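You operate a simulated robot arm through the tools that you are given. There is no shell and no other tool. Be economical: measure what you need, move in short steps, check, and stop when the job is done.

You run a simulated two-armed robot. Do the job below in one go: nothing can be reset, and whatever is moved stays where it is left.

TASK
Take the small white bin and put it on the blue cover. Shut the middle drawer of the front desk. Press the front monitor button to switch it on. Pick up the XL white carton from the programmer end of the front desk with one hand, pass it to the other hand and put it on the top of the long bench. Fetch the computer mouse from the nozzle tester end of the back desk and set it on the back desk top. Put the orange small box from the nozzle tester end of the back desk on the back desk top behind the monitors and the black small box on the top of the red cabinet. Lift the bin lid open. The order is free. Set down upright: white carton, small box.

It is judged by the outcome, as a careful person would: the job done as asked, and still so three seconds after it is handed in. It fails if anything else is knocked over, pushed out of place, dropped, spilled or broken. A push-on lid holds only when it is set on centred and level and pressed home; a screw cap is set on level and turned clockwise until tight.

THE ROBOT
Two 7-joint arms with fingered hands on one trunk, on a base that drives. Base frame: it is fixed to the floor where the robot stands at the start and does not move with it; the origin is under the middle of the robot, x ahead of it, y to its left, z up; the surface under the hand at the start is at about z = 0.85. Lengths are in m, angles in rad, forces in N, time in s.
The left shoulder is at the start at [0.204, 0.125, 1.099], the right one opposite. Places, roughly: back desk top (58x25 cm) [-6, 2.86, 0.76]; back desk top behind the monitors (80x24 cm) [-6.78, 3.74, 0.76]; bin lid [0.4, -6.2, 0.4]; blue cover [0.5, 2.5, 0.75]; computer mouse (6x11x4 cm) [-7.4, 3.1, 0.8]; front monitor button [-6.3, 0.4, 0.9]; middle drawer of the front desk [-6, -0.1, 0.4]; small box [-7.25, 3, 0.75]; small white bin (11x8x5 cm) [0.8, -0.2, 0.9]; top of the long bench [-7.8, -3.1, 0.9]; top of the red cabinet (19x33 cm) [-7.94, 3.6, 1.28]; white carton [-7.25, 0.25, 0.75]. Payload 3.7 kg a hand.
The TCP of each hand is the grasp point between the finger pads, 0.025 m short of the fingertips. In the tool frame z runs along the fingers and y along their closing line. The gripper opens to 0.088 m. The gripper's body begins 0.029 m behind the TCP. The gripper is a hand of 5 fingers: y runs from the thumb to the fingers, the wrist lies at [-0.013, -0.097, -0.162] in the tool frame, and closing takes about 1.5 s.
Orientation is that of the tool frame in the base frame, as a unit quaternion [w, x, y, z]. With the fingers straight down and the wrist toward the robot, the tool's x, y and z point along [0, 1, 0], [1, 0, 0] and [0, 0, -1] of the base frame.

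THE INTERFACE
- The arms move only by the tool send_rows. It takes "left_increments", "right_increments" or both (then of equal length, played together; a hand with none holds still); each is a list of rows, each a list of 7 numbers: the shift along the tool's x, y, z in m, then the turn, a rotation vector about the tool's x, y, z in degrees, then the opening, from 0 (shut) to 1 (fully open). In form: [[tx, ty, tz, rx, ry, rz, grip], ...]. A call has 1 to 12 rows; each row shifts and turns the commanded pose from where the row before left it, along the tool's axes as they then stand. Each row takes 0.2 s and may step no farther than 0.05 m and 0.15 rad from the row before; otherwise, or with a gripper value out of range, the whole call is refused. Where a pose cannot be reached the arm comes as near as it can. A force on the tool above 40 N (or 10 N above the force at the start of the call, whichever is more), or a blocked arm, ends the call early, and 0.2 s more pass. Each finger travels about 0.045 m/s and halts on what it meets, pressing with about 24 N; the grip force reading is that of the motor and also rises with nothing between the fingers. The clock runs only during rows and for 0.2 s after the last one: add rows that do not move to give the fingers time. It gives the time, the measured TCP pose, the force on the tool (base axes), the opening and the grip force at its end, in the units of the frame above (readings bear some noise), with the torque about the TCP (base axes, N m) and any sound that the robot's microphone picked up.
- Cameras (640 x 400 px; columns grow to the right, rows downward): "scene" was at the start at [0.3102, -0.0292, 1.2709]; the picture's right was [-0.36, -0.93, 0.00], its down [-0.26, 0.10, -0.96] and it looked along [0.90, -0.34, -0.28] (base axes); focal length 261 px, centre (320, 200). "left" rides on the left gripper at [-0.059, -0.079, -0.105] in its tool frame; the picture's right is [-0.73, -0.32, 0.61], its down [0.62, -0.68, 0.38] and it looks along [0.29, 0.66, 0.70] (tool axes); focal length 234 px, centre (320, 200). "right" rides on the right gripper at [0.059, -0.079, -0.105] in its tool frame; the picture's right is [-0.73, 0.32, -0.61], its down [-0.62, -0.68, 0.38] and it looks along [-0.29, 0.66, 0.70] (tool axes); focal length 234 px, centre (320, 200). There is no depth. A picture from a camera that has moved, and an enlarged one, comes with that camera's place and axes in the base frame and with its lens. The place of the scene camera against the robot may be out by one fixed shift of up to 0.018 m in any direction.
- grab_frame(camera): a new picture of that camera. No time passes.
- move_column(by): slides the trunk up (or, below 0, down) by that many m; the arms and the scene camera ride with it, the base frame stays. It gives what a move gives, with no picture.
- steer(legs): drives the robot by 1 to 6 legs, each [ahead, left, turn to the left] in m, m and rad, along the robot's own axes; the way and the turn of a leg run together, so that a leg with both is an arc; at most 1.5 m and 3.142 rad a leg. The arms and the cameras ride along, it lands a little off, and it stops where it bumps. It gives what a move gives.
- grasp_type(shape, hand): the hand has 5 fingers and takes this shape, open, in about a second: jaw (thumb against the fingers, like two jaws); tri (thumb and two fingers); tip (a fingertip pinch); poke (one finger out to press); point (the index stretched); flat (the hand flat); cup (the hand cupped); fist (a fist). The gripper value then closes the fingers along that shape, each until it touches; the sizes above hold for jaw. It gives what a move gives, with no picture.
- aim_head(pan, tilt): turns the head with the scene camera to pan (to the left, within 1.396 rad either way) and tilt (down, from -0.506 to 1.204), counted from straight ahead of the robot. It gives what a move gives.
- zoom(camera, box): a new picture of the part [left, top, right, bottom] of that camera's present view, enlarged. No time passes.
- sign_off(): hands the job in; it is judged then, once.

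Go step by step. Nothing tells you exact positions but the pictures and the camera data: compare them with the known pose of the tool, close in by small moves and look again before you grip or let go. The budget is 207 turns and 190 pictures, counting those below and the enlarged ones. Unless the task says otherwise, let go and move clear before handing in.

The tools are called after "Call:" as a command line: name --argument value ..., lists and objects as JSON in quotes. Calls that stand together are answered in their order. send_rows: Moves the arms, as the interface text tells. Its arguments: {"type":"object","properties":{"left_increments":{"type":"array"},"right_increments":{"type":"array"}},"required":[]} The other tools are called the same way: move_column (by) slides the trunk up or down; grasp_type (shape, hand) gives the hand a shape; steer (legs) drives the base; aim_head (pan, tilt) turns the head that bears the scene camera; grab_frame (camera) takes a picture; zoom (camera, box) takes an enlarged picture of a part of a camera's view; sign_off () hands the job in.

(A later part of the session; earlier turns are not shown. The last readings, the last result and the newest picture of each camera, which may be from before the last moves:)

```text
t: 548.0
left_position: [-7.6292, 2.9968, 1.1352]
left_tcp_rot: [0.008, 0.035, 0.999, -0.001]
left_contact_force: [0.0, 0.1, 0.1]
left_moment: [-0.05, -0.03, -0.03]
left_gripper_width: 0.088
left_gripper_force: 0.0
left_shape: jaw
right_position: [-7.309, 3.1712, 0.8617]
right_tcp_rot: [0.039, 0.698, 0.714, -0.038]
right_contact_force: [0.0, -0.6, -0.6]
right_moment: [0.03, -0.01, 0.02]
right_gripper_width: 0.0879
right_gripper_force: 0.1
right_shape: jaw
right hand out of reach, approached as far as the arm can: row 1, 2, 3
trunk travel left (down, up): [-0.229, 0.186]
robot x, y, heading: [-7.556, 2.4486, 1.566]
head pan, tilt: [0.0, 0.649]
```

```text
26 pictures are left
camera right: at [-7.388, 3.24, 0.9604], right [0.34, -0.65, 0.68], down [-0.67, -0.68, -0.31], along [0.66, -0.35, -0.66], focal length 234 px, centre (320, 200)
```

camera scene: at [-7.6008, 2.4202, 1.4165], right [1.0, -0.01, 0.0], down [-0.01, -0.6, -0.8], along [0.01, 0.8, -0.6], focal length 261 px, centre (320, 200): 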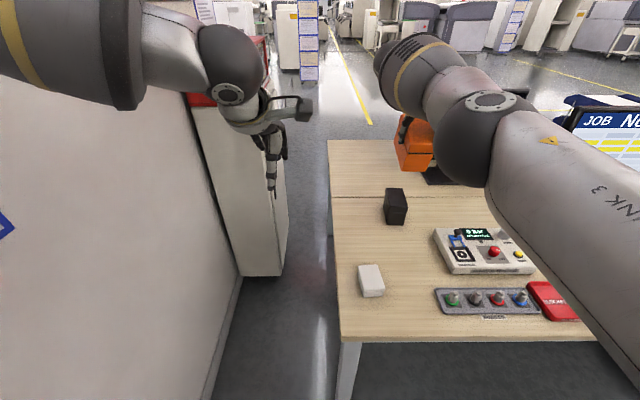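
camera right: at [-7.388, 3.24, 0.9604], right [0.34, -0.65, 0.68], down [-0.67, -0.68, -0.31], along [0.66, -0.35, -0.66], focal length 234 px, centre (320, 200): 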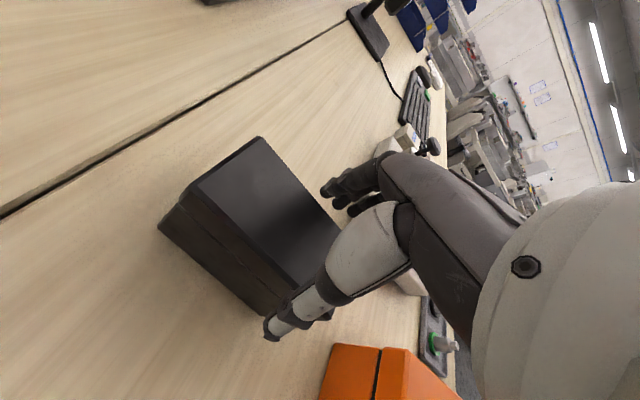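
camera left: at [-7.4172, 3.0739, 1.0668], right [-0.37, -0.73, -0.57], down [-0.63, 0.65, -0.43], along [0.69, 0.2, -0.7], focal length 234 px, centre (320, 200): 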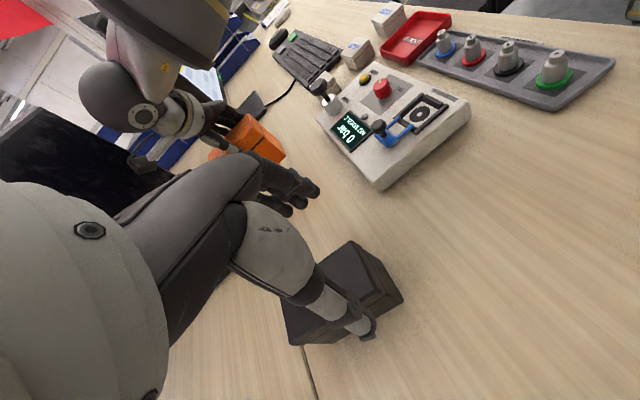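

Call:
send_rows --right_increments '[[0.004, 0, 0.018, 0, 0, 0, 1], [0.004, 0, 0.014, 0, 0, 0, 1], [0, 0, 0, 0, 0, 0, 0.8], [0, 0, 0, 0, 0, 0, 0.6], [0, 0, 0, 0, 0, 0, 0.4], [0, 0, 0, 0, 0, 0, 0], [0, 0, 0, 0, 0, 0, 0], [0, 0, 0, 0, 0, 0, 0], [0, 0, -0.015, 0, 0, 0, 0], [0, 0, -0.03, 0, 0, 0, 0], [0, 0, -0.03, 0, 0, 0, 0], [0, 0, 0, 0, 0, 0, 0]]'

Call:
grab_frame --camera "right"

```text
t: 550.6
left_position: [-7.6293, 2.9973, 1.1343]
left_tcp_rot: [0.008, 0.035, 0.999, -0.001]
left_contact_force: [-0.2, 0.8, 0.3]
left_moment: [-0.02, -0.05, -0.01]
left_gripper_width: 0.0877
left_gripper_force: 0.1
left_shape: jaw
right_position: [-7.3096, 3.1715, 0.9126]
right_tcp_rot: [0.039, 0.698, 0.714, -0.04]
right_contact_force: [-0.2, -0.2, -2.9]
right_moment: [-0.05, -0.02, -0.01]
right_gripper_width: 0.0593
right_gripper_force: 23.3
right_shape: jaw
right hand out of reach, approached as far as the arm can: row 1, 2
trunk travel left (down, up): [-0.229, 0.186]
robot x, y, heading: [-7.5555, 2.4497, 1.565]
head pan, tilt: [0.0, 0.649]
```

```text
25 pictures are left
camera right: at [-7.3898, 3.2398, 1.0119], right [0.34, -0.65, 0.68], down [-0.67, -0.68, -0.31], along [0.66, -0.35, -0.66], focal length 234 px, centre (320, 200)
```

right: 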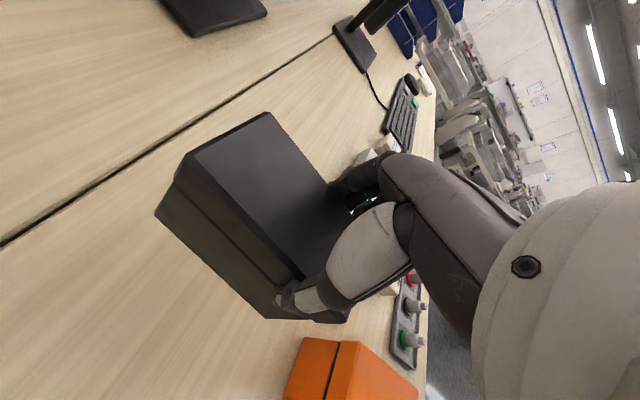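

The black box is held. I'll raise it, turn the left hand sideways, and shift right so the left hand can take the orange box.

Call:
send_rows --left_increments '[[0, 0, 0, 0, 0, 8.5, 1], [0, 0, 0, 0, 0, 8.5, 1], [0, 0, 0, 0, 0, 8.5, 1], [0, 0, 0, 0, 0, 8.5, 1], [0, 0, 0, 0, 0, 8.5, 1], [0, 0, 0, 0, 0, 8.5, 1], [0, 0, 0, 0, 0, 8.5, 1], [0, 0, 0, 0, 0, 8.5, 1], [0, 0, 0, 0, 0, 8.5, 1], [0, 0, 0, 0, 0, 8.5, 1], [0, 0, 0, 0, 0, 0, 1]]' --right_increments '[[0, 0, -0.02, 0, 0, 0, 0], [0, 0, -0.02, 0, 0, 0, 0], [0, 0, -0.02, 0, 0, 0, 0], [0, 0, -0.02, 0, 0, 0, 0], [0, 0, 0, 0, 0, 0, 0], [0, 0, 0, 0, 0, 0, 0], [0, 0, 0, 0, 0, 0, 0], [0, 0, 0, 0, 0, 0, 0], [0, 0, 0, 0, 0, 0, 0], [0, 0, 0, 0, 0, 0, 0], [0, 0, 0, 0, 0, 0, 0]]'

Call:
steer --legs '[[0, -0.31, 0], [-0.07, 0, 0]]'

Call:
grab_frame --camera "left"

```text
t: 553.0
left_position: [-7.628, 2.997, 1.1358]
left_tcp_rot: [0.006, 0.702, 0.712, 0.005]
left_contact_force: [-0.2, -0.3, -0.5]
left_moment: [0.0, 0.0, -0.03]
left_gripper_width: 0.0879
left_gripper_force: 0.1
left_shape: jaw
right_position: [-7.3087, 3.1822, 0.9929]
right_tcp_rot: [0.039, 0.698, 0.714, -0.039]
right_contact_force: [-0.1, -0.2, -2.8]
right_moment: [-0.05, -0.01, 0.02]
right_gripper_width: 0.0589
right_gripper_force: 24.5
right_shape: jaw
trunk travel left (down, up): [-0.229, 0.186]
robot x, y, heading: [-7.5556, 2.4434, 1.568]
head pan, tilt: [0.0, 0.649]
```

```text
t: 557.0
left_position: [-7.311, 2.9245, 1.1352]
left_tcp_rot: [0.007, 0.701, 0.713, 0.005]
left_contact_force: [-0.6, 0.7, 0.0]
left_moment: [0.0, -0.02, -0.01]
left_gripper_width: 0.0877
left_gripper_force: 0.0
left_shape: jaw
right_position: [-6.9913, 3.111, 0.9926]
right_tcp_rot: [0.038, 0.698, 0.714, -0.038]
right_contact_force: [-0.2, 0.6, -2.2]
right_moment: [-0.04, 0.01, -0.02]
right_gripper_width: 0.0592
right_gripper_force: 24.1
right_shape: jaw
trunk travel left (down, up): [-0.229, 0.186]
robot x, y, heading: [-7.2369, 2.3785, 1.564]
head pan, tilt: [0.0, 0.649]
```

```text
24 pictures are left
camera left: at [-7.3917, 2.8645, 1.2393], right [-0.3, -0.73, -0.61], down [-0.69, 0.61, -0.4], along [0.66, 0.3, -0.69], focal length 234 px, centre (320, 200)
```

left: 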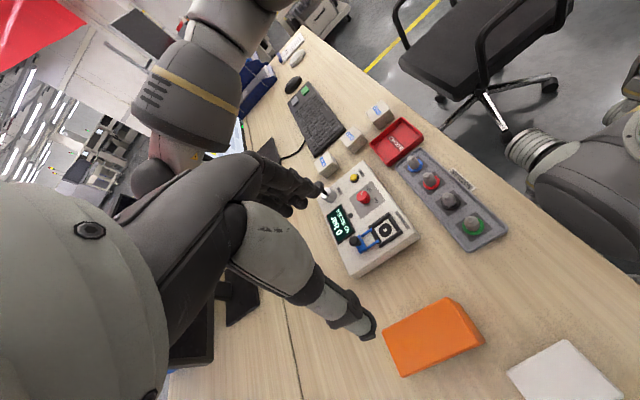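

Call:
send_rows --left_increments '[[0.025, -0.018, 0, 0, 0, 0, 1], [0.02, -0.018, 0, 0, 0, 0, 1], [0, 0, 0.045, 0, 0, 0, 1], [0, 0, 0.045, 0, 0, 0, 1], [0, 0, 0.045, 0, 0, 0, 1], [0, 0, 0.045, 0, 0, 0, 1], [0, 0, 0.04, 0, 0, 0, 1], [0, 0, 0, 0, 0, 0, 1]]'

Call:
grab_frame --camera "left"

```text
t: 558.8
left_position: [-7.3414, 2.9687, 0.9123]
left_tcp_rot: [0.006, 0.701, 0.713, 0.004]
left_contact_force: [-0.5, 0.5, 0.0]
left_moment: [0.02, 0.02, 0.01]
left_gripper_width: 0.0877
left_gripper_force: 0.0
left_shape: jaw
right_position: [-6.9903, 3.1109, 0.9943]
right_tcp_rot: [0.039, 0.698, 0.714, -0.039]
right_contact_force: [-0.4, 0.3, -3.7]
right_moment: [-0.06, 0.06, 0.0]
right_gripper_width: 0.0591
right_gripper_force: 24.2
right_shape: jaw
trunk travel left (down, up): [-0.229, 0.186]
robot x, y, heading: [-7.2407, 2.3743, 1.569]
head pan, tilt: [0.0, 0.649]
```

```text
23 pictures are left
camera left: at [-7.4223, 2.9081, 1.0167], right [-0.3, -0.73, -0.61], down [-0.69, 0.61, -0.39], along [0.66, 0.3, -0.69], focal length 234 px, centre (320, 200)
```

left: 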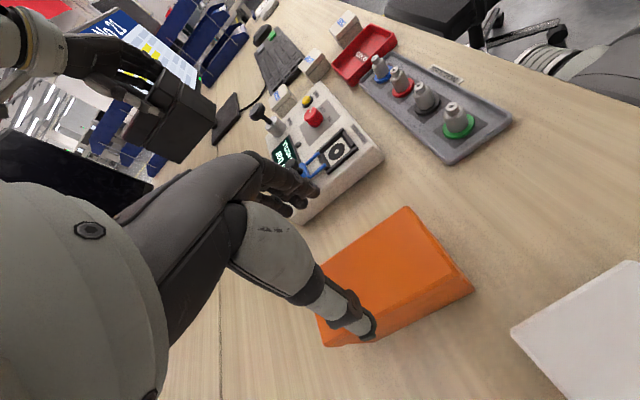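

Call:
send_rows --left_increments '[[0, -0.005, 0.03, 0, 0, 0, 1], [0, 0, 0.03, 0, 0, 0, 1], [0, 0, 0.02, 0, 0, 0, 1], [0, 0, 0, 0, 0, 0, 0.8], [0, 0, 0, 0, 0, 0, 0.6], [0, 0, 0, 0, 0, 0, 0.4], [0, 0, 0, 0, 0, 0, 0], [0, 0, 0, 0, 0, 0, 0], [0, 0, 0, 0, 0, 0, 0], [0, 0, -0.03, 0, 0, 0, 0], [0, 0, -0.04, 0, 0, 0, 0], [0, 0, 0, 0, 0, 0, 0]]'

Call:
grab_frame --camera "left"

```text
t: 561.4
left_position: [-7.3691, 2.9418, 0.9351]
left_tcp_rot: [0.006, 0.701, 0.713, 0.004]
left_contact_force: [0.0, 0.5, -0.9]
left_moment: [-0.03, 0.01, 0.03]
left_gripper_width: 0.0
left_gripper_force: 23.9
left_shape: jaw
left hand out of reach, approached as far as the arm can: row 1, 2, 3
right_position: [-6.9904, 3.1116, 0.9921]
right_tcp_rot: [0.04, 0.698, 0.714, -0.039]
right_contact_force: [0.5, -0.4, -2.9]
right_moment: [-0.08, 0.05, -0.03]
right_gripper_width: 0.0591
right_gripper_force: 24.0
right_shape: jaw
trunk travel left (down, up): [-0.229, 0.186]
robot x, y, heading: [-7.2387, 2.3757, 1.566]
head pan, tilt: [0.0, 0.649]
```

```text
22 pictures are left
camera left: at [-7.449, 2.8816, 1.039], right [-0.3, -0.73, -0.61], down [-0.69, 0.61, -0.4], along [0.66, 0.3, -0.69], focal length 234 px, centre (320, 200)
```

left: 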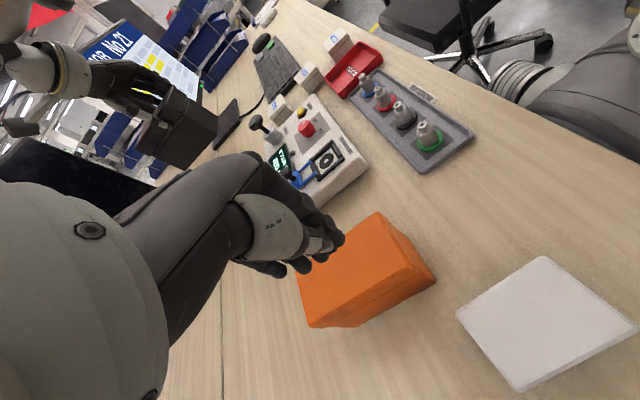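

The hand slid off target because the trunk is too high for this. I'll raise the black box with the right arm, lower the trunk, and retry.

Call:
send_rows --left_increments '[[0, 0, -0.03, 0, 0, 0, 1], [0, 0, -0.03, 0, 0, 0, 1], [0, 0, -0.02, 0, 0, 0, 1], [0.01, 0.008, -0.02, 0, 0, 0, 1], [0.01, 0, 0, 0, 0, 0, 1], [0, 0, 0, 0, 0, 0, 1]]' --right_increments '[[0, 0, -0.025, 0, 0, 0, 0], [0, 0, -0.025, 0, 0, 0, 0], [0, 0, -0.025, 0, 0, 0, 0], [0, 0, -0.025, 0, 0, 0, 0], [0, 0, -0.025, 0, 0, 0, 0], [0, 0, 0, 0, 0, 0, 0]]'

Call:
move_column --by -0.07

Call:
grab_frame --camera "left"

```text
t: 562.8
left_position: [-7.3616, 2.9622, 1.0361]
left_tcp_rot: [0.005, 0.701, 0.713, 0.005]
left_contact_force: [-1.0, 0.2, 0.3]
left_moment: [0.0, 0.04, -0.03]
left_gripper_width: 0.0878
left_gripper_force: 0.1
left_shape: jaw
right_position: [-6.9871, 3.1247, 1.116]
right_tcp_rot: [0.038, 0.698, 0.714, -0.039]
right_contact_force: [0.6, -1.1, -3.2]
right_moment: [-0.03, 0.06, 0.01]
right_gripper_width: 0.0593
right_gripper_force: 24.2
right_shape: jaw
trunk travel left (down, up): [-0.229, 0.186]
robot x, y, heading: [-7.2415, 2.3729, 1.566]
head pan, tilt: [0.0, 0.649]
```

```text
t: 563.9
left_position: [-7.3623, 2.9608, 0.9689]
left_tcp_rot: [0.006, 0.701, 0.713, 0.006]
left_contact_force: [0.1, 0.1, -0.1]
left_moment: [0.0, 0.03, 0.03]
left_gripper_width: 0.0878
left_gripper_force: 0.0
left_shape: jaw
right_position: [-6.992, 3.1477, 0.9212]
right_tcp_rot: [0.108, 0.691, 0.706, -0.111]
right_contact_force: [-0.1, -1.8, -2.5]
right_moment: [-0.02, 0.02, 0.02]
right_gripper_width: 0.059
right_gripper_force: 23.8
right_shape: jaw
trunk travel left (down, up): [-0.159, 0.256]
robot x, y, heading: [-7.2417, 2.3772, 1.567]
head pan, tilt: [0.0, 0.649]
```

```text
21 pictures are left
camera left: at [-7.4431, 2.9005, 1.0727], right [-0.3, -0.73, -0.61], down [-0.69, 0.61, -0.39], along [0.66, 0.3, -0.69], focal length 234 px, centre (320, 200)
```

left: 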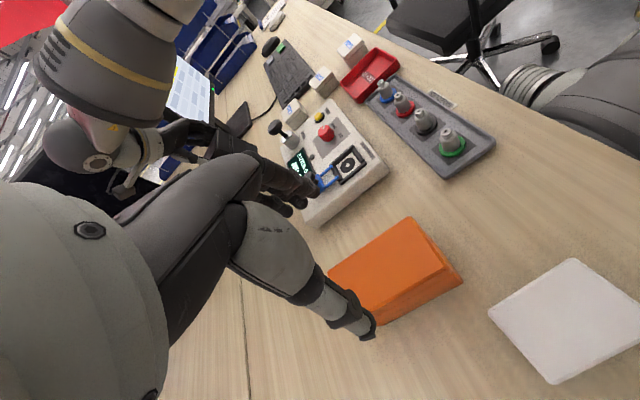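

Call:
send_rows --left_increments '[[0, 0.007, 0.04, 0, 0, 0, 1], [0, 0, 0.04, 0, 0, 0, 1], [0, 0, 0.035, 0, 0, 0, 1], [0, 0, 0.02, 0, 0, 0, 1], [0, 0, 0, 0, 0, 0, 1]]'

Call:
grab_frame --camera "left"

```text
t: 565.1
left_position: [-7.351, 2.9609, 0.8309]
left_tcp_rot: [0.007, 0.701, 0.713, 0.005]
left_contact_force: [1.8, 0.0, 2.6]
left_moment: [-0.02, -0.05, 0.0]
left_gripper_width: 0.0877
left_gripper_force: 0.0
left_shape: jaw
right_position: [-6.99, 3.15, 0.9179]
right_tcp_rot: [0.11, 0.691, 0.706, -0.113]
right_contact_force: [0.7, 0.2, -2.8]
right_moment: [0.0, 0.02, 0.03]
right_gripper_width: 0.0592
right_gripper_force: 24.2
right_shape: jaw
trunk travel left (down, up): [-0.159, 0.256]
robot x, y, heading: [-7.2398, 2.3745, 1.571]
head pan, tilt: [0.0, 0.649]
```

```text
20 pictures are left
camera left: at [-7.4315, 2.9009, 0.9358], right [-0.3, -0.73, -0.61], down [-0.69, 0.61, -0.4], along [0.66, 0.3, -0.69], focal length 234 px, centre (320, 200)
```

left: 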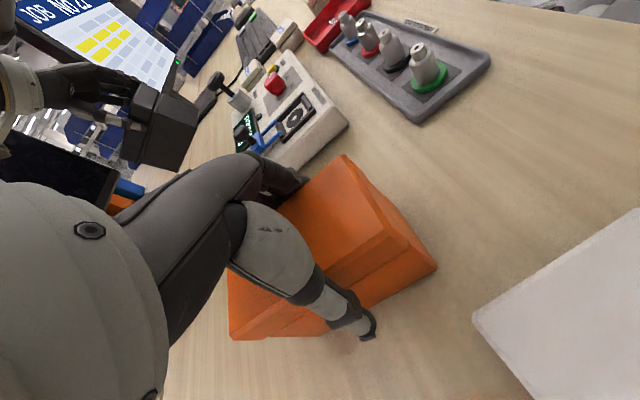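

Well positioned, so I'll close on the orange box and lift.

Call:
send_rows --left_increments '[[0, 0, 0, 0, 0, 0, 0.8], [0, 0, 0, 0, 0, 0, 0.6], [0, 0, 0, 0, 0, 0, 0.4], [0, 0, 0, 0, 0, 0, 0], [0, 0, 0, 0, 0, 0, 0], [0, 0, 0, 0, 0, 0, 0], [0, 0, 0, 0, 0, 0, 0], [0, 0, -0.03, 0, 0, 0, 0], [0, 0, -0.04, 0, 0, 0, 0], [0, 0, -0.04, 0, 0, 0, 0], [0, 0, -0.04, 0, 0, 0, 0], [0, 0, 0, 0, 0, 0, 0]]'

Call:
move_column --by 0.15

Call:
grab_frame --camera "scene"

```text
t: 567.7
left_position: [-7.3545, 2.9642, 0.9801]
left_tcp_rot: [0.006, 0.701, 0.713, 0.004]
left_contact_force: [0.4, 0.7, -3.2]
left_moment: [-0.01, -0.01, 0.0]
left_gripper_width: 0.0587
left_gripper_force: 24.4
left_shape: jaw
right_position: [-6.99, 3.1502, 0.9159]
right_tcp_rot: [0.11, 0.69, 0.706, -0.113]
right_contact_force: [0.5, 0.1, -2.8]
right_moment: [-0.02, -0.01, 0.0]
right_gripper_width: 0.0593
right_gripper_force: 23.8
right_shape: jaw
trunk travel left (down, up): [-0.159, 0.256]
robot x, y, heading: [-7.2441, 2.3763, 1.566]
head pan, tilt: [0.0, 0.649]
```

```text
t: 569.4
left_position: [-7.3553, 2.9633, 1.1292]
left_tcp_rot: [0.007, 0.701, 0.713, 0.003]
left_contact_force: [0.1, -0.2, -3.3]
left_moment: [-0.01, -0.04, -0.01]
left_gripper_width: 0.0589
left_gripper_force: 23.5
left_shape: jaw
right_position: [-6.9898, 3.0825, 1.3063]
right_tcp_rot: [-0.019, 0.699, 0.715, 0.019]
right_contact_force: [-0.7, 0.7, -3.0]
right_moment: [-0.07, 0.04, 0.02]
right_gripper_width: 0.0593
right_gripper_force: 23.6
right_shape: jaw
trunk travel left (down, up): [-0.309, 0.106]
robot x, y, heading: [-7.2377, 2.378, 1.565]
head pan, tilt: [0.0, 0.649]
```

```text
19 pictures are left
camera scene: at [-7.2506, 2.5267, 1.4367], right [1.0, 0.0, 0.0], down [0.0, -0.61, -0.8], along [0.0, 0.8, -0.61], focal length 261 px, centre (320, 200)
```

scene: 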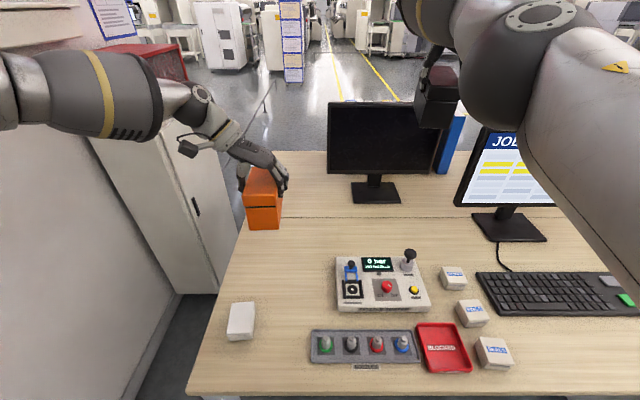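

Both boxes are held. I'll raise a bit more, back out and slide east past the chair.

Call:
move_column --by 0.09

Call:
steer --legs '[[-0.83, 0, 0], [0, -0.8, 0], [0, -0.8, 0], [0, -0.5, 0]]'

```text
t: 570.7
left_position: [-7.3567, 2.9584, 1.2401]
left_tcp_rot: [-0.006, 0.701, 0.713, 0.016]
left_contact_force: [0.2, -0.4, -2.6]
left_moment: [0.01, 0.0, -0.02]
left_gripper_width: 0.0588
left_gripper_force: 23.7
left_shape: jaw
right_position: [-6.9911, 3.064, 1.4289]
right_tcp_rot: [-0.036, 0.698, 0.714, 0.037]
right_contact_force: [-0.4, -0.7, -2.5]
right_moment: [-0.1, -0.01, 0.04]
right_gripper_width: 0.0594
right_gripper_force: 23.8
right_shape: jaw
trunk travel left (down, up): [-0.399, 0.016]
robot x, y, heading: [-7.2392, 2.3719, 1.561]
head pan, tilt: [0.0, 0.649]
```

```text
t: 593.7
left_position: [-5.257, 2.0821, 1.2407]
left_tcp_rot: [-0.006, 0.701, 0.713, 0.017]
left_contact_force: [-0.3, 0.0, -2.4]
left_moment: [-0.07, -0.01, 0.01]
left_gripper_width: 0.0589
left_gripper_force: 24.5
left_shape: jaw
right_position: [-4.8914, 2.1888, 1.4285]
right_tcp_rot: [-0.037, 0.698, 0.714, 0.039]
right_contact_force: [-0.5, 0.0, -3.7]
right_moment: [-0.12, 0.03, 0.02]
right_gripper_width: 0.0592
right_gripper_force: 24.3
right_shape: jaw
trunk travel left (down, up): [-0.399, 0.016]
robot x, y, heading: [-5.1417, 1.5001, 1.568]
head pan, tilt: [0.0, 0.649]
```

Call:
steer --legs '[[1.4, 0, 0], [1.4, 0, 0], [0.4, 0, 0]]'

Call:
aim_head --pan 1.35 --tilt 0.45

Call:
grab_frame --camera "scene"

```text
t: 609.4
left_position: [-5.1645, 5.2842, 1.2418]
left_tcp_rot: [-0.006, 0.711, 0.703, 0.017]
left_contact_force: [0.4, 1.3, -2.3]
left_moment: [-0.05, 0.0, 0.02]
left_gripper_width: 0.059
left_gripper_force: 24.2
left_shape: jaw
right_position: [-4.7974, 5.3803, 1.43]
right_tcp_rot: [-0.036, 0.708, 0.704, 0.039]
right_contact_force: [-0.1, 0.0, -2.5]
right_moment: [-0.06, -0.01, -0.02]
right_gripper_width: 0.0593
right_gripper_force: 23.8
right_shape: jaw
trunk travel left (down, up): [-0.399, 0.016]
robot x, y, heading: [-5.0654, 4.6974, 1.538]
head pan, tilt: [0.0, 0.649]
```

```text
t: 610.9
left_position: [-5.1648, 5.2836, 1.2408]
left_tcp_rot: [-0.006, 0.711, 0.703, 0.017]
left_contact_force: [0.0, -0.1, -2.9]
left_moment: [-0.05, -0.01, 0.03]
left_gripper_width: 0.0589
left_gripper_force: 23.7
left_shape: jaw
right_position: [-4.796, 5.3819, 1.4301]
right_tcp_rot: [-0.037, 0.708, 0.704, 0.039]
right_contact_force: [0.0, -0.5, -2.4]
right_moment: [-0.08, 0.04, 0.0]
right_gripper_width: 0.059
right_gripper_force: 23.6
right_shape: jaw
trunk travel left (down, up): [-0.399, 0.016]
robot x, y, heading: [-5.0654, 4.6977, 1.539]
head pan, tilt: [1.349, 0.45]
```

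```text
18 pictures are left
camera scene: at [-5.1636, 4.7665, 1.5462], right [0.25, 0.97, 0.0], down [0.42, -0.11, -0.9], along [-0.87, 0.23, -0.44], focal length 261 px, centre (320, 200)
```

scene: 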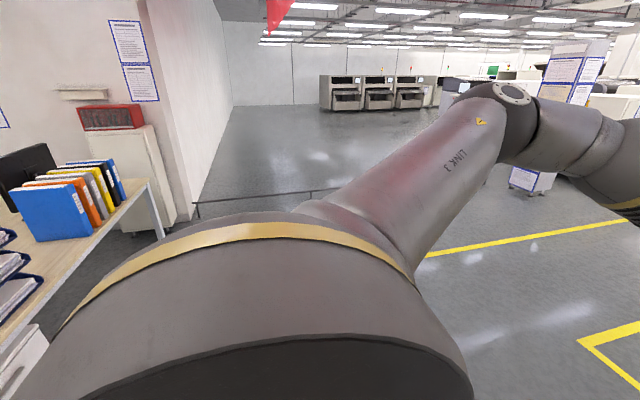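

The floor north of the desk is open. Binders fill x -7.1…-6.65 behind the monitors, leaving free space around (-6.46, 3.74). I'll move west, turn to face south, and line up.

Call:
steer --legs '[[0, 1.0, 0], [0, 0, -3.11], [0, -0.45, 0]]'

Call:
aim_head --pan 0.1 --tilt 0.7

Call:
grab_frame --camera "scene"

```text
t: 631.4
left_position: [-6.3622, 4.111, 1.2408]
left_tcp_rot: [0.016, 0.742, -0.67, 0.006]
left_contact_force: [0.3, -0.3, -2.7]
left_moment: [0.03, 0.0, 0.0]
left_gripper_width: 0.0587
left_gripper_force: 23.6
left_shape: jaw
right_position: [-6.7203, 3.9724, 1.4294]
right_tcp_rot: [0.036, 0.743, -0.667, 0.038]
right_contact_force: [0.1, 0.6, -2.4]
right_moment: [0.08, -0.04, 0.02]
right_gripper_width: 0.0589
right_gripper_force: 24.0
right_shape: jaw
trunk travel left (down, up): [-0.399, 0.016]
robot x, y, heading: [-6.5273, 4.6796, -1.487]
head pan, tilt: [1.349, 0.45]
```

```text
t: 632.8
left_position: [-6.3636, 4.1107, 1.2402]
left_tcp_rot: [0.016, 0.742, -0.67, 0.006]
left_contact_force: [-0.7, 0.4, -2.1]
left_moment: [0.03, 0.04, 0.0]
left_gripper_width: 0.0588
left_gripper_force: 24.0
left_shape: jaw
right_position: [-6.7183, 3.9726, 1.4303]
right_tcp_rot: [0.036, 0.743, -0.667, 0.039]
right_contact_force: [-0.3, -0.4, -1.9]
right_moment: [0.05, 0.01, -0.02]
right_gripper_width: 0.059
right_gripper_force: 23.4
right_shape: jaw
trunk travel left (down, up): [-0.399, 0.016]
robot x, y, heading: [-6.5283, 4.681, -1.486]
head pan, tilt: [0.099, 0.7]
```

```text
17 pictures are left
camera scene: at [-6.5206, 4.5604, 1.524], right [-0.98, -0.18, 0.0], down [-0.12, 0.63, -0.76], along [0.14, -0.75, -0.64], focal length 261 px, centre (320, 200)
```

scene: 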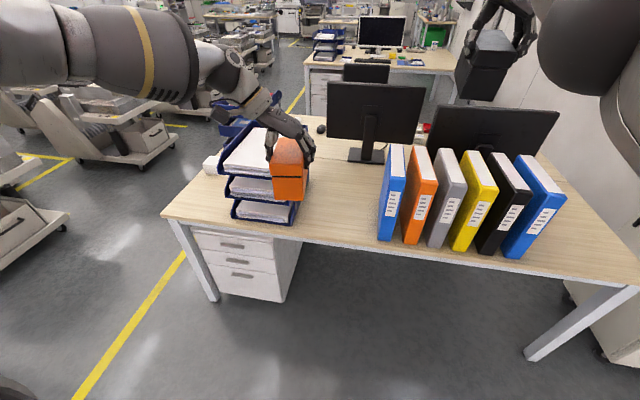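

Call:
aim_head --pan -0.75 --tilt 0.6

Call:
grab_frame --camera "scene"

```text
t: 634.0
left_position: [-6.3647, 4.1099, 1.241]
left_tcp_rot: [0.016, 0.742, -0.67, 0.006]
left_contact_force: [1.1, 0.4, -2.7]
left_moment: [0.07, 0.03, 0.0]
left_gripper_width: 0.0587
left_gripper_force: 24.1
left_shape: jaw
right_position: [-6.718, 3.9722, 1.429]
right_tcp_rot: [0.036, 0.743, -0.667, 0.038]
right_contact_force: [-0.4, 0.6, -3.2]
right_moment: [0.07, -0.02, 0.02]
right_gripper_width: 0.0589
right_gripper_force: 23.8
right_shape: jaw
trunk travel left (down, up): [-0.399, 0.016]
robot x, y, heading: [-6.5314, 4.6792, -1.493]
head pan, tilt: [-0.75, 0.6]
```

```text
16 pictures are left
camera scene: at [-6.5907, 4.5746, 1.5326], right [-0.79, 0.62, 0.0], down [0.35, 0.44, -0.82], along [-0.51, -0.65, -0.57], focal length 261 px, centre (320, 200)
```

scene: 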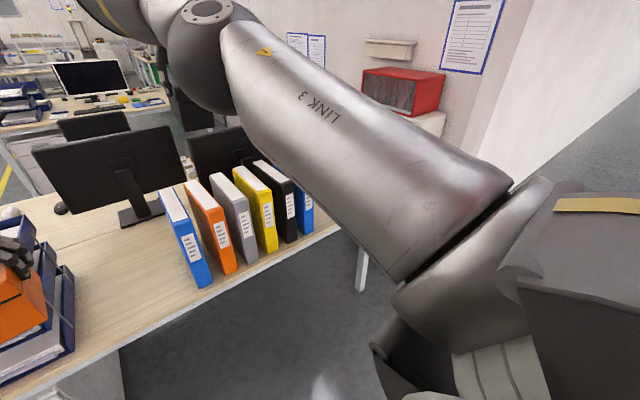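

The red cabinet top is around x -8.04…-7.85, y 3.43…3.77. I'll do the black box first while the trunk is up: strafe west, turn slightly right, and check the pose.

Call:
steer --legs '[[0, 0, -0.08], [0, -1.03, 0], [0, 0, -0.13]]'

Call:
aim_head --pan -0.35 --tilt 0.55

Call:
grab_frame --camera "scene"

```text
t: 644.3
left_position: [-7.4973, 4.0817, 1.2409]
left_tcp_rot: [-0.017, -0.673, 0.739, -0.005]
left_contact_force: [0.3, -0.3, -2.8]
left_moment: [0.07, 0.03, 0.03]
left_gripper_width: 0.0588
left_gripper_force: 23.9
left_shape: jaw
right_position: [-7.8719, 4.0158, 1.4293]
right_tcp_rot: [-0.039, -0.675, 0.736, -0.034]
right_contact_force: [-0.8, 0.2, -4.0]
right_moment: [0.07, -0.06, 0.0]
right_gripper_width: 0.0589
right_gripper_force: 23.5
right_shape: jaw
trunk travel left (down, up): [-0.399, 0.016]
robot x, y, heading: [-7.5503, 4.6733, -1.682]
head pan, tilt: [-0.75, 0.6]
```

```text
t: 645.2
left_position: [-7.4967, 4.0828, 1.2408]
left_tcp_rot: [-0.016, -0.674, 0.738, -0.005]
left_contact_force: [0.7, -0.2, -3.8]
left_moment: [0.08, 0.0, -0.02]
left_gripper_width: 0.059
left_gripper_force: 24.1
left_shape: jaw
right_position: [-7.87, 4.0161, 1.4297]
right_tcp_rot: [-0.04, -0.675, 0.736, -0.034]
right_contact_force: [-1.4, -0.1, -3.6]
right_moment: [0.06, -0.02, -0.03]
right_gripper_width: 0.0594
right_gripper_force: 23.9
right_shape: jaw
trunk travel left (down, up): [-0.399, 0.016]
robot x, y, heading: [-7.5501, 4.6733, -1.682]
head pan, tilt: [-0.351, 0.55]
```

```text
15 pictures are left
camera scene: at [-7.6032, 4.557, 1.5371], right [-0.89, 0.45, 0.0], down [0.23, 0.47, -0.85], along [-0.38, -0.76, -0.52], focal length 261 px, centre (320, 200)
```

scene: 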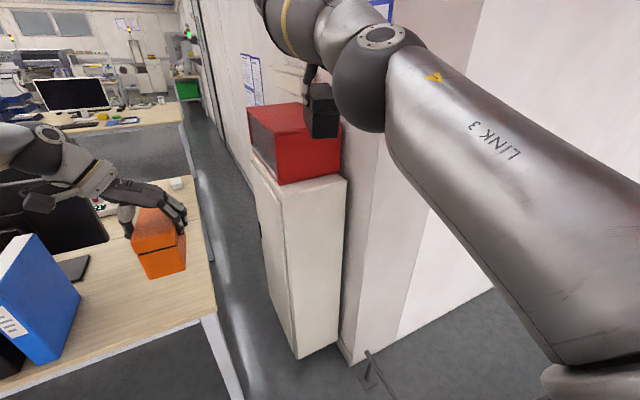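

Call:
zoom --camera "scene" --box '[230, 60, 390, 200]'

```text
2.86 times, centred on (310, 130) of scene
camera zoom: at [-7.6032, 4.557, 1.5371], right [-0.89, 0.45, 0.0], down [0.23, 0.47, -0.85], along [-0.38, -0.76, -0.52], focal length 746 px, centre (349, 400)
```

zoom: 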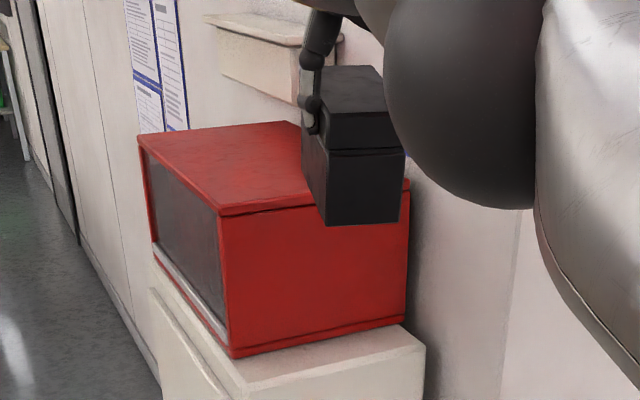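

I'll level the black box (it is pitched about 12°), then check before driving it over the cabinet.

Call:
send_rows --right_increments '[[0, 0, 0, 0, -4.1, 0, 0], [0, 0, 0, 0, -4.1, 0, 0], [0, 0, 0, 0, -4.1, 0, 0], [0, 0, 0, 0, 0, 0, 0]]'

```text
t: 646.2
left_position: [-7.4968, 4.0823, 1.24]
left_tcp_rot: [-0.017, -0.674, 0.739, -0.005]
left_contact_force: [-0.7, -0.1, -2.6]
left_moment: [0.04, 0.01, 0.0]
left_gripper_width: 0.059
left_gripper_force: 24.2
left_shape: jaw
right_position: [-7.8647, 4.0501, 1.4279]
right_tcp_rot: [0.039, -0.675, 0.735, 0.038]
right_contact_force: [0.8, 0.0, -3.3]
right_moment: [0.05, -0.02, 0.0]
right_gripper_width: 0.059
right_gripper_force: 24.0
right_shape: jaw
right hand out of reach, approached as far as the arm can: row 1, 2, 3
trunk travel left (down, up): [-0.399, 0.016]
robot x, y, heading: [-7.547, 4.6736, -1.688]
head pan, tilt: [-0.351, 0.55]
```

Call:
steer --legs '[[0, -0.012, 0], [0.452, 0, 0]]'

Call:
grab_frame --camera "scene"

```text
t: 649.4
left_position: [-7.5659, 3.6145, 1.2407]
left_tcp_rot: [-0.017, -0.672, 0.74, -0.005]
left_contact_force: [0.1, -0.2, -2.8]
left_moment: [0.02, -0.03, -0.01]
left_gripper_width: 0.059
left_gripper_force: 24.0
left_shape: jaw
right_position: [-7.9347, 3.5842, 1.4284]
right_tcp_rot: [0.039, -0.674, 0.737, 0.038]
right_contact_force: [0.6, -0.8, -4.0]
right_moment: [0.05, 0.01, -0.01]
right_gripper_width: 0.0592
right_gripper_force: 24.0
right_shape: jaw
trunk travel left (down, up): [-0.399, 0.016]
robot x, y, heading: [-7.6142, 4.2035, -1.682]
head pan, tilt: [-0.351, 0.55]
```

```text
13 pictures are left
camera scene: at [-7.6708, 4.0899, 1.5371], right [-0.89, 0.45, 0.0], down [0.24, 0.47, -0.85], along [-0.39, -0.76, -0.52], focal length 261 px, centre (320, 200)
```

scene: 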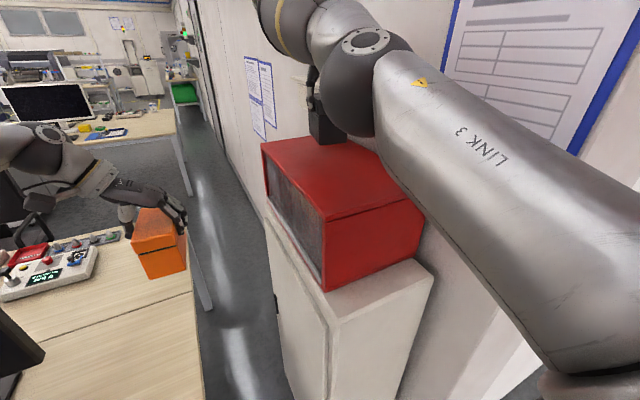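

The box is over the cabinet top; I'll lower it gently until contact.

Call:
send_rows --right_increments '[[0, 0, 0.015, 0, 0, 0, 0], [0, 0, 0.015, 0, 0, 0, 0], [0, 0, 0.01, 0, 0, 0, 0], [0, 0, 0, 0, 0, 0, 0]]'

```text
t: 650.4
left_position: [-7.5675, 3.6144, 1.2404]
left_tcp_rot: [-0.017, -0.673, 0.74, -0.005]
left_contact_force: [0.4, -0.9, -3.0]
left_moment: [0.04, -0.01, 0.0]
left_gripper_width: 0.0588
left_gripper_force: 23.7
left_shape: jaw
right_position: [-7.9345, 3.5753, 1.3919]
right_tcp_rot: [0.039, -0.673, 0.737, 0.037]
right_contact_force: [0.7, -0.3, -2.2]
right_moment: [0.06, -0.03, -0.04]
right_gripper_width: 0.059
right_gripper_force: 23.6
right_shape: jaw
right hand out of reach, approached as far as the arm can: row 1, 2, 3
trunk travel left (down, up): [-0.399, 0.016]
robot x, y, heading: [-7.614, 4.2066, -1.69]
head pan, tilt: [-0.351, 0.55]
```

Call:
send_rows --right_increments '[[0, 0, 0.01, 0, 0, 0, 0], [0, 0, 0.008, 0, 0, 0, 0], [0, 0, 0.006, 0, 0, 0, 0], [0, 0, 0, 0, 0, 0, 0]]'

Call:
zoom --camera "scene" --box '[240, 60, 440, 220]'

```text
t: 651.4
left_position: [-7.5651, 3.6168, 1.2424]
left_tcp_rot: [-0.019, -0.672, 0.74, -0.005]
left_contact_force: [0.6, -0.1, -2.9]
left_moment: [0.05, 0.01, 0.01]
left_gripper_width: 0.059
left_gripper_force: 24.0
left_shape: jaw
right_position: [-7.9359, 3.5725, 1.3748]
right_tcp_rot: [0.034, -0.673, 0.738, 0.037]
right_contact_force: [-3.2, -4.6, 33.9]
right_moment: [-0.03, -0.07, 0.07]
right_gripper_width: 0.0581
right_gripper_force: 23.9
right_shape: jaw
right hand out of reach, approached as far as the arm can: row 1, 3
trunk travel left (down, up): [-0.399, 0.016]
robot x, y, heading: [-7.6172, 4.2062, -1.69]
head pan, tilt: [-0.351, 0.55]
```

```text
2.50 times, centred on (340, 140) of scene
camera zoom: at [-7.6693, 4.0932, 1.5377], right [-0.89, 0.45, 0.0], down [0.24, 0.46, -0.85], along [-0.39, -0.76, -0.52], focal length 653 px, centre (270, 350)
```

zoom: 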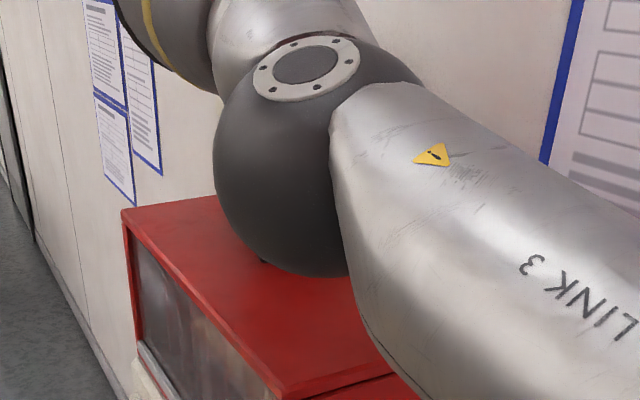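

Firm, centred contact on the cabinet top. I'll ease, release and lift.

Call:
send_rows --right_increments '[[0, 0, -0.003, 0, 0, 0, 0], [0, 0, 0, 0, 0, 0, 0.5], [0, 0, 0, 0, 0, 0, 0.75], [0, 0, 0, 0, 0, 0, 0.95], [0, 0, 0, 0, 0, 0, 0.95], [0, 0, 0, 0, 0, 0, 0.95], [0, 0, -0.02, 0, 0, 0, 1], [0, 0, -0.03, 0, 0, 0, 1], [0, 0, -0.03, 0, 0, 0, 1], [0, 0, -0.03, 0, 0, 0, 1], [0, 0, 0, 0, 0, 0, 1]]'

Call:
steer --legs '[[-0.4, 0, 0]]'

Call:
grab_frame --camera "scene"

```text
t: 653.8
left_position: [-7.5653, 3.6148, 1.2398]
left_tcp_rot: [-0.017, -0.672, 0.74, -0.004]
left_contact_force: [-0.3, -0.6, -2.8]
left_moment: [0.04, 0.0, 0.0]
left_gripper_width: 0.0588
left_gripper_force: 24.1
left_shape: jaw
right_position: [-7.9316, 3.595, 1.4566]
right_tcp_rot: [0.038, -0.674, 0.737, 0.037]
right_contact_force: [-0.3, 0.2, 0.4]
right_moment: [0.0, -0.01, 0.01]
right_gripper_width: 0.088
right_gripper_force: 0.1
right_shape: jaw
right hand out of reach, approached as far as the arm can: row 7, 8, 9, 10
trunk travel left (down, up): [-0.399, 0.016]
robot x, y, heading: [-7.6124, 4.2072, -1.687]
head pan, tilt: [-0.351, 0.55]
```

```text
t: 656.3
left_position: [-7.5227, 4.0046, 1.2411]
left_tcp_rot: [-0.017, -0.67, 0.742, -0.005]
left_contact_force: [0.3, 0.2, -3.0]
left_moment: [0.06, 0.0, 0.0]
left_gripper_width: 0.0589
left_gripper_force: 24.2
left_shape: jaw
right_position: [-7.888, 3.9863, 1.4553]
right_tcp_rot: [0.038, -0.671, 0.739, 0.037]
right_contact_force: [-0.4, 0.1, -0.2]
right_moment: [-0.01, 0.0, 0.04]
right_gripper_width: 0.0878
right_gripper_force: 0.1
right_shape: jaw
trunk travel left (down, up): [-0.399, 0.016]
robot x, y, heading: [-7.5655, 4.5931, -1.699]
head pan, tilt: [-0.351, 0.55]
```

```text
11 pictures are left
camera scene: at [-7.6239, 4.4814, 1.5372], right [-0.89, 0.46, 0.0], down [0.24, 0.46, -0.85], along [-0.39, -0.76, -0.52], focal length 261 px, centre (320, 200)
```

scene: 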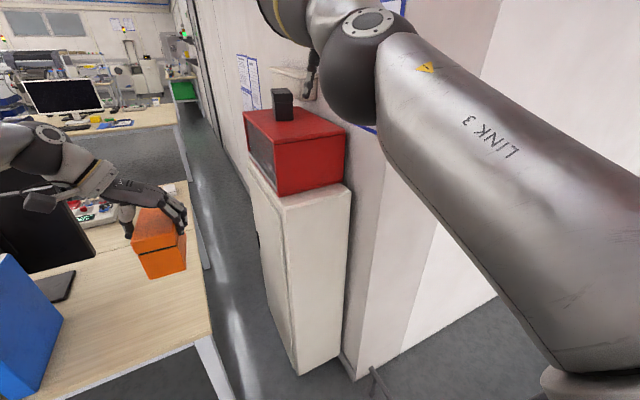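

The black box stands on the red cabinet. I'll pull the empty right hand back and to the side, then go to the spot for the orange box.

Call:
send_rows --right_increments '[[-0.035, 0.02, 0, 0, 0, 0, 1], [-0.035, 0.02, 0, 0, 0, 0, 1], [-0.035, 0.02, 0, 0, 0, 0, 1], [-0.035, 0.02, 0, 0, 0, 0, 1], [-0.035, 0.02, 0, 0, 0, -8, 1], [-0.035, 0.02, 0, 0, 0, -8, 1], [0, 0, 0, 0, 0, -8, 1], [0, 0, 0, 0, 0, -8, 1], [0, 0, 0, 0, 0, -8, 1], [0, 0, 0, 0, 0, -8, 1], [0, 0, 0, 0, 0, -8, 1], [0, 0, 0, 0, 0, -8, 1]]'

Call:
steer --legs '[[-0.07, 0, 0.128], [0, 0.95, 0]]'

```text
t: 658.9
left_position: [-7.5239, 4.005, 1.2421]
left_tcp_rot: [-0.017, -0.67, 0.742, -0.005]
left_contact_force: [0.1, 0.1, -2.5]
left_moment: [0.05, -0.02, -0.02]
left_gripper_width: 0.0586
left_gripper_force: 23.9
left_shape: jaw
right_position: [-8.0355, 4.0201, 1.5748]
right_tcp_rot: [-0.052, 0.96, -0.273, -0.011]
right_contact_force: [-0.5, 1.1, -1.0]
right_moment: [-0.02, 0.01, 0.01]
right_gripper_width: 0.0875
right_gripper_force: 0.0
right_shape: jaw
right hand out of reach, approached as far as the arm can: row 1, 2, 3, 4, 5, 6, 7, 8, 9, 10, 12
trunk travel left (down, up): [-0.399, 0.016]
robot x, y, heading: [-7.5675, 4.5948, -1.69]
head pan, tilt: [-0.351, 0.55]
```

```text
t: 668.0
left_position: [-6.5195, 4.0804, 1.2411]
left_tcp_rot: [0.016, 0.711, -0.703, 0.005]
left_contact_force: [0.0, 0.0, -3.2]
left_moment: [0.04, 0.0, 0.0]
left_gripper_width: 0.0585
left_gripper_force: 23.7
left_shape: jaw
right_position: [-7.0282, 4.0362, 1.5751]
right_tcp_rot: [-0.051, 0.974, -0.218, -0.014]
right_contact_force: [0.2, -0.1, 0.4]
right_moment: [0.02, -0.03, 0.02]
right_gripper_width: 0.0878
right_gripper_force: 0.1
right_shape: jaw
trunk travel left (down, up): [-0.399, 0.016]
robot x, y, heading: [-6.6318, 4.6633, -1.58]
head pan, tilt: [-0.351, 0.55]
```

Call:
steer --legs '[[0, 0.035, 0.009], [0.325, 0, 0]]'

Call:
move_column --by -0.24

Call:
aim_head --pan 0.2 --tilt 0.75

Call:
grab_frame --camera "scene"

```text
t: 670.7
left_position: [-6.4762, 3.7651, 1.2406]
left_tcp_rot: [0.017, 0.717, -0.697, 0.007]
left_contact_force: [0.6, -1.1, -3.3]
left_moment: [0.08, 0.02, 0.0]
left_gripper_width: 0.0585
left_gripper_force: 24.3
left_shape: jaw
right_position: [-6.9857, 3.7138, 1.5748]
right_tcp_rot: [-0.052, 0.976, -0.211, -0.015]
right_contact_force: [0.1, 0.4, -0.1]
right_moment: [0.0, 0.04, 0.0]
right_gripper_width: 0.0877
right_gripper_force: 0.1
right_shape: jaw
trunk travel left (down, up): [-0.399, 0.016]
robot x, y, heading: [-6.5957, 4.3449, -1.568]
head pan, tilt: [-0.351, 0.55]
```

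```text
t: 673.2
left_position: [-6.4762, 3.7663, 1.0024]
left_tcp_rot: [0.017, 0.716, -0.697, 0.007]
left_contact_force: [0.2, 0.1, -2.8]
left_moment: [0.04, -0.01, 0.02]
left_gripper_width: 0.0585
left_gripper_force: 23.9
left_shape: jaw
right_position: [-6.9843, 3.7159, 1.3362]
right_tcp_rot: [-0.05, 0.976, -0.21, -0.015]
right_contact_force: [0.1, 0.5, -0.8]
right_moment: [-0.01, 0.01, -0.04]
right_gripper_width: 0.0877
right_gripper_force: 0.0
right_shape: jaw
trunk travel left (down, up): [-0.159, 0.256]
robot x, y, heading: [-6.5965, 4.3453, -1.56]
head pan, tilt: [-0.351, 0.55]
```

```text
t: 674.2
left_position: [-6.4762, 3.7666, 1.0008]
left_tcp_rot: [0.017, 0.716, -0.698, 0.006]
left_contact_force: [0.3, -0.1, -2.6]
left_moment: [0.03, 0.01, 0.01]
left_gripper_width: 0.0584
left_gripper_force: 23.7
left_shape: jaw
right_position: [-6.9859, 3.714, 1.3346]
right_tcp_rot: [-0.051, 0.976, -0.212, -0.015]
right_contact_force: [0.5, -0.3, -0.1]
right_moment: [0.0, -0.01, 0.0]
right_gripper_width: 0.0877
right_gripper_force: 0.0
right_shape: jaw
trunk travel left (down, up): [-0.159, 0.256]
robot x, y, heading: [-6.5936, 4.3487, -1.564]
head pan, tilt: [0.201, 0.75]
```

```text
10 pictures are left
camera scene: at [-6.5894, 4.0732, 1.2695], right [-0.98, -0.2, 0.0], down [-0.14, 0.67, -0.73], along [0.15, -0.72, -0.68], focal length 261 px, centre (320, 200)
```

scene: 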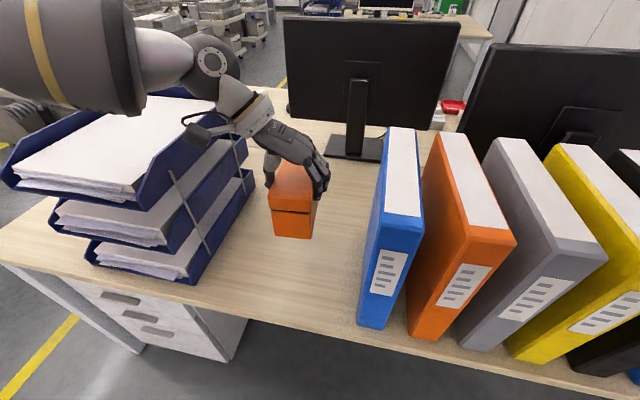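

The left forearm would come down onto the paper trays in this orientation. I'll rotate the hand 90° so the forearm comes from my side, then lower.

Call:
send_rows --left_increments '[[0, 0, 0, 0, 0, -8.2, 0], [0, 0, 0, 0, 0, -8.2, 0], [0, 0, 0, 0, 0, -8.2, 0], [0, 0, 0, 0, 0, -8.2, 0], [0, 0, 0, 0, 0, -8.2, 0], [0, 0, 0, 0, 0, -8.2, 0], [0, 0, 0, 0, 0, -8.2, 0], [0, 0, 0, 0, 0, -8.2, 0], [0, 0, 0, 0, 0, -8.2, 0], [0, 0, 0, 0, 0, -8.2, 0], [0, 0, 0, 0, 0, -8, 0], [0, 0, 0, 0, 0, 0, 0]]'

Call:
send_rows --left_increments '[[0, 0, 0.04, 0, 0, 0, 0], [0, 0, 0.04, 0, 0, 0, 0], [0, 0, 0.03, 0, 0, 0, 0], [0, 0, 0, 0, 0, 0, 0]]'

Call:
grab_frame --camera "scene"

```text
t: 676.8
left_position: [-6.4757, 3.7656, 1.0005]
left_tcp_rot: [0.016, 1.0, 0.014, -0.007]
left_contact_force: [-0.2, 0.5, -2.7]
left_moment: [0.01, 0.05, 0.01]
left_gripper_width: 0.0588
left_gripper_force: 24.3
left_shape: jaw
right_position: [-6.9857, 3.7146, 1.3349]
right_tcp_rot: [-0.052, 0.976, -0.212, -0.015]
right_contact_force: [-0.3, 0.6, 0.3]
right_moment: [0.0, -0.04, 0.01]
right_gripper_width: 0.0877
right_gripper_force: 0.0
right_shape: jaw
trunk travel left (down, up): [-0.159, 0.256]
robot x, y, heading: [-6.5968, 4.3463, -1.566]
head pan, tilt: [0.201, 0.75]
```

```text
t: 677.8
left_position: [-6.4801, 3.7639, 0.8906]
left_tcp_rot: [0.017, 1.0, 0.013, -0.007]
left_contact_force: [0.3, -0.1, -3.4]
left_moment: [0.01, 0.04, -0.04]
left_gripper_width: 0.0587
left_gripper_force: 24.2
left_shape: jaw
right_position: [-6.9855, 3.716, 1.3353]
right_tcp_rot: [-0.052, 0.976, -0.211, -0.014]
right_contact_force: [-0.3, -0.1, 0.2]
right_moment: [0.0, 0.01, -0.02]
right_gripper_width: 0.0876
right_gripper_force: 0.1
right_shape: jaw
trunk travel left (down, up): [-0.159, 0.256]
robot x, y, heading: [-6.5958, 4.3429, -1.57]
head pan, tilt: [0.201, 0.75]
```

```text
9 pictures are left
camera scene: at [-6.5894, 4.0738, 1.2697], right [-0.98, -0.2, 0.0], down [-0.14, 0.67, -0.73], along [0.15, -0.72, -0.68], focal length 261 px, centre (320, 200)
```

scene: 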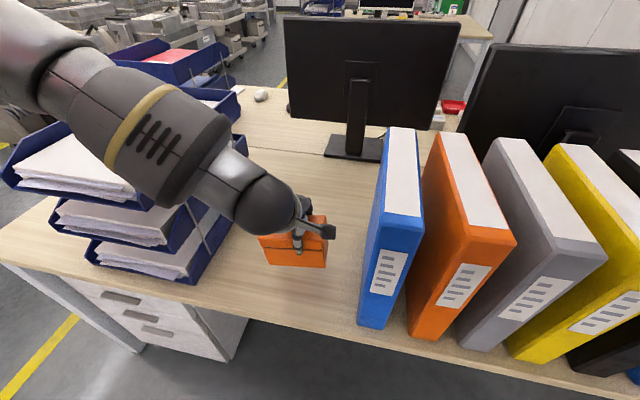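

Call:
send_rows --left_increments '[[0, 0, 0.025, 0, 0, 0, 0], [0, 0, 0.02, 0, 0, 0, 0], [0, 0, 0.008, 0, 0, 0, 0], [0, 0, 0.005, 0, 0, 0, 0], [0, 0, 0, 0, 0, 0, 0]]'

```text
t: 679.0
left_position: [-6.4803, 3.76, 0.8327]
left_tcp_rot: [0.017, 1.0, 0.013, -0.008]
left_contact_force: [-1.8, -0.9, 1.9]
left_moment: [0.15, -0.19, -0.01]
left_gripper_width: 0.0586
left_gripper_force: 24.6
left_shape: jaw
right_position: [-6.9849, 3.7138, 1.3349]
right_tcp_rot: [-0.051, 0.976, -0.211, -0.016]
right_contact_force: [0.2, 0.6, 0.5]
right_moment: [0.03, 0.01, 0.03]
right_gripper_width: 0.0876
right_gripper_force: 0.0
right_shape: jaw
trunk travel left (down, up): [-0.159, 0.256]
robot x, y, heading: [-6.5926, 4.3459, -1.57]
head pan, tilt: [0.201, 0.75]
```

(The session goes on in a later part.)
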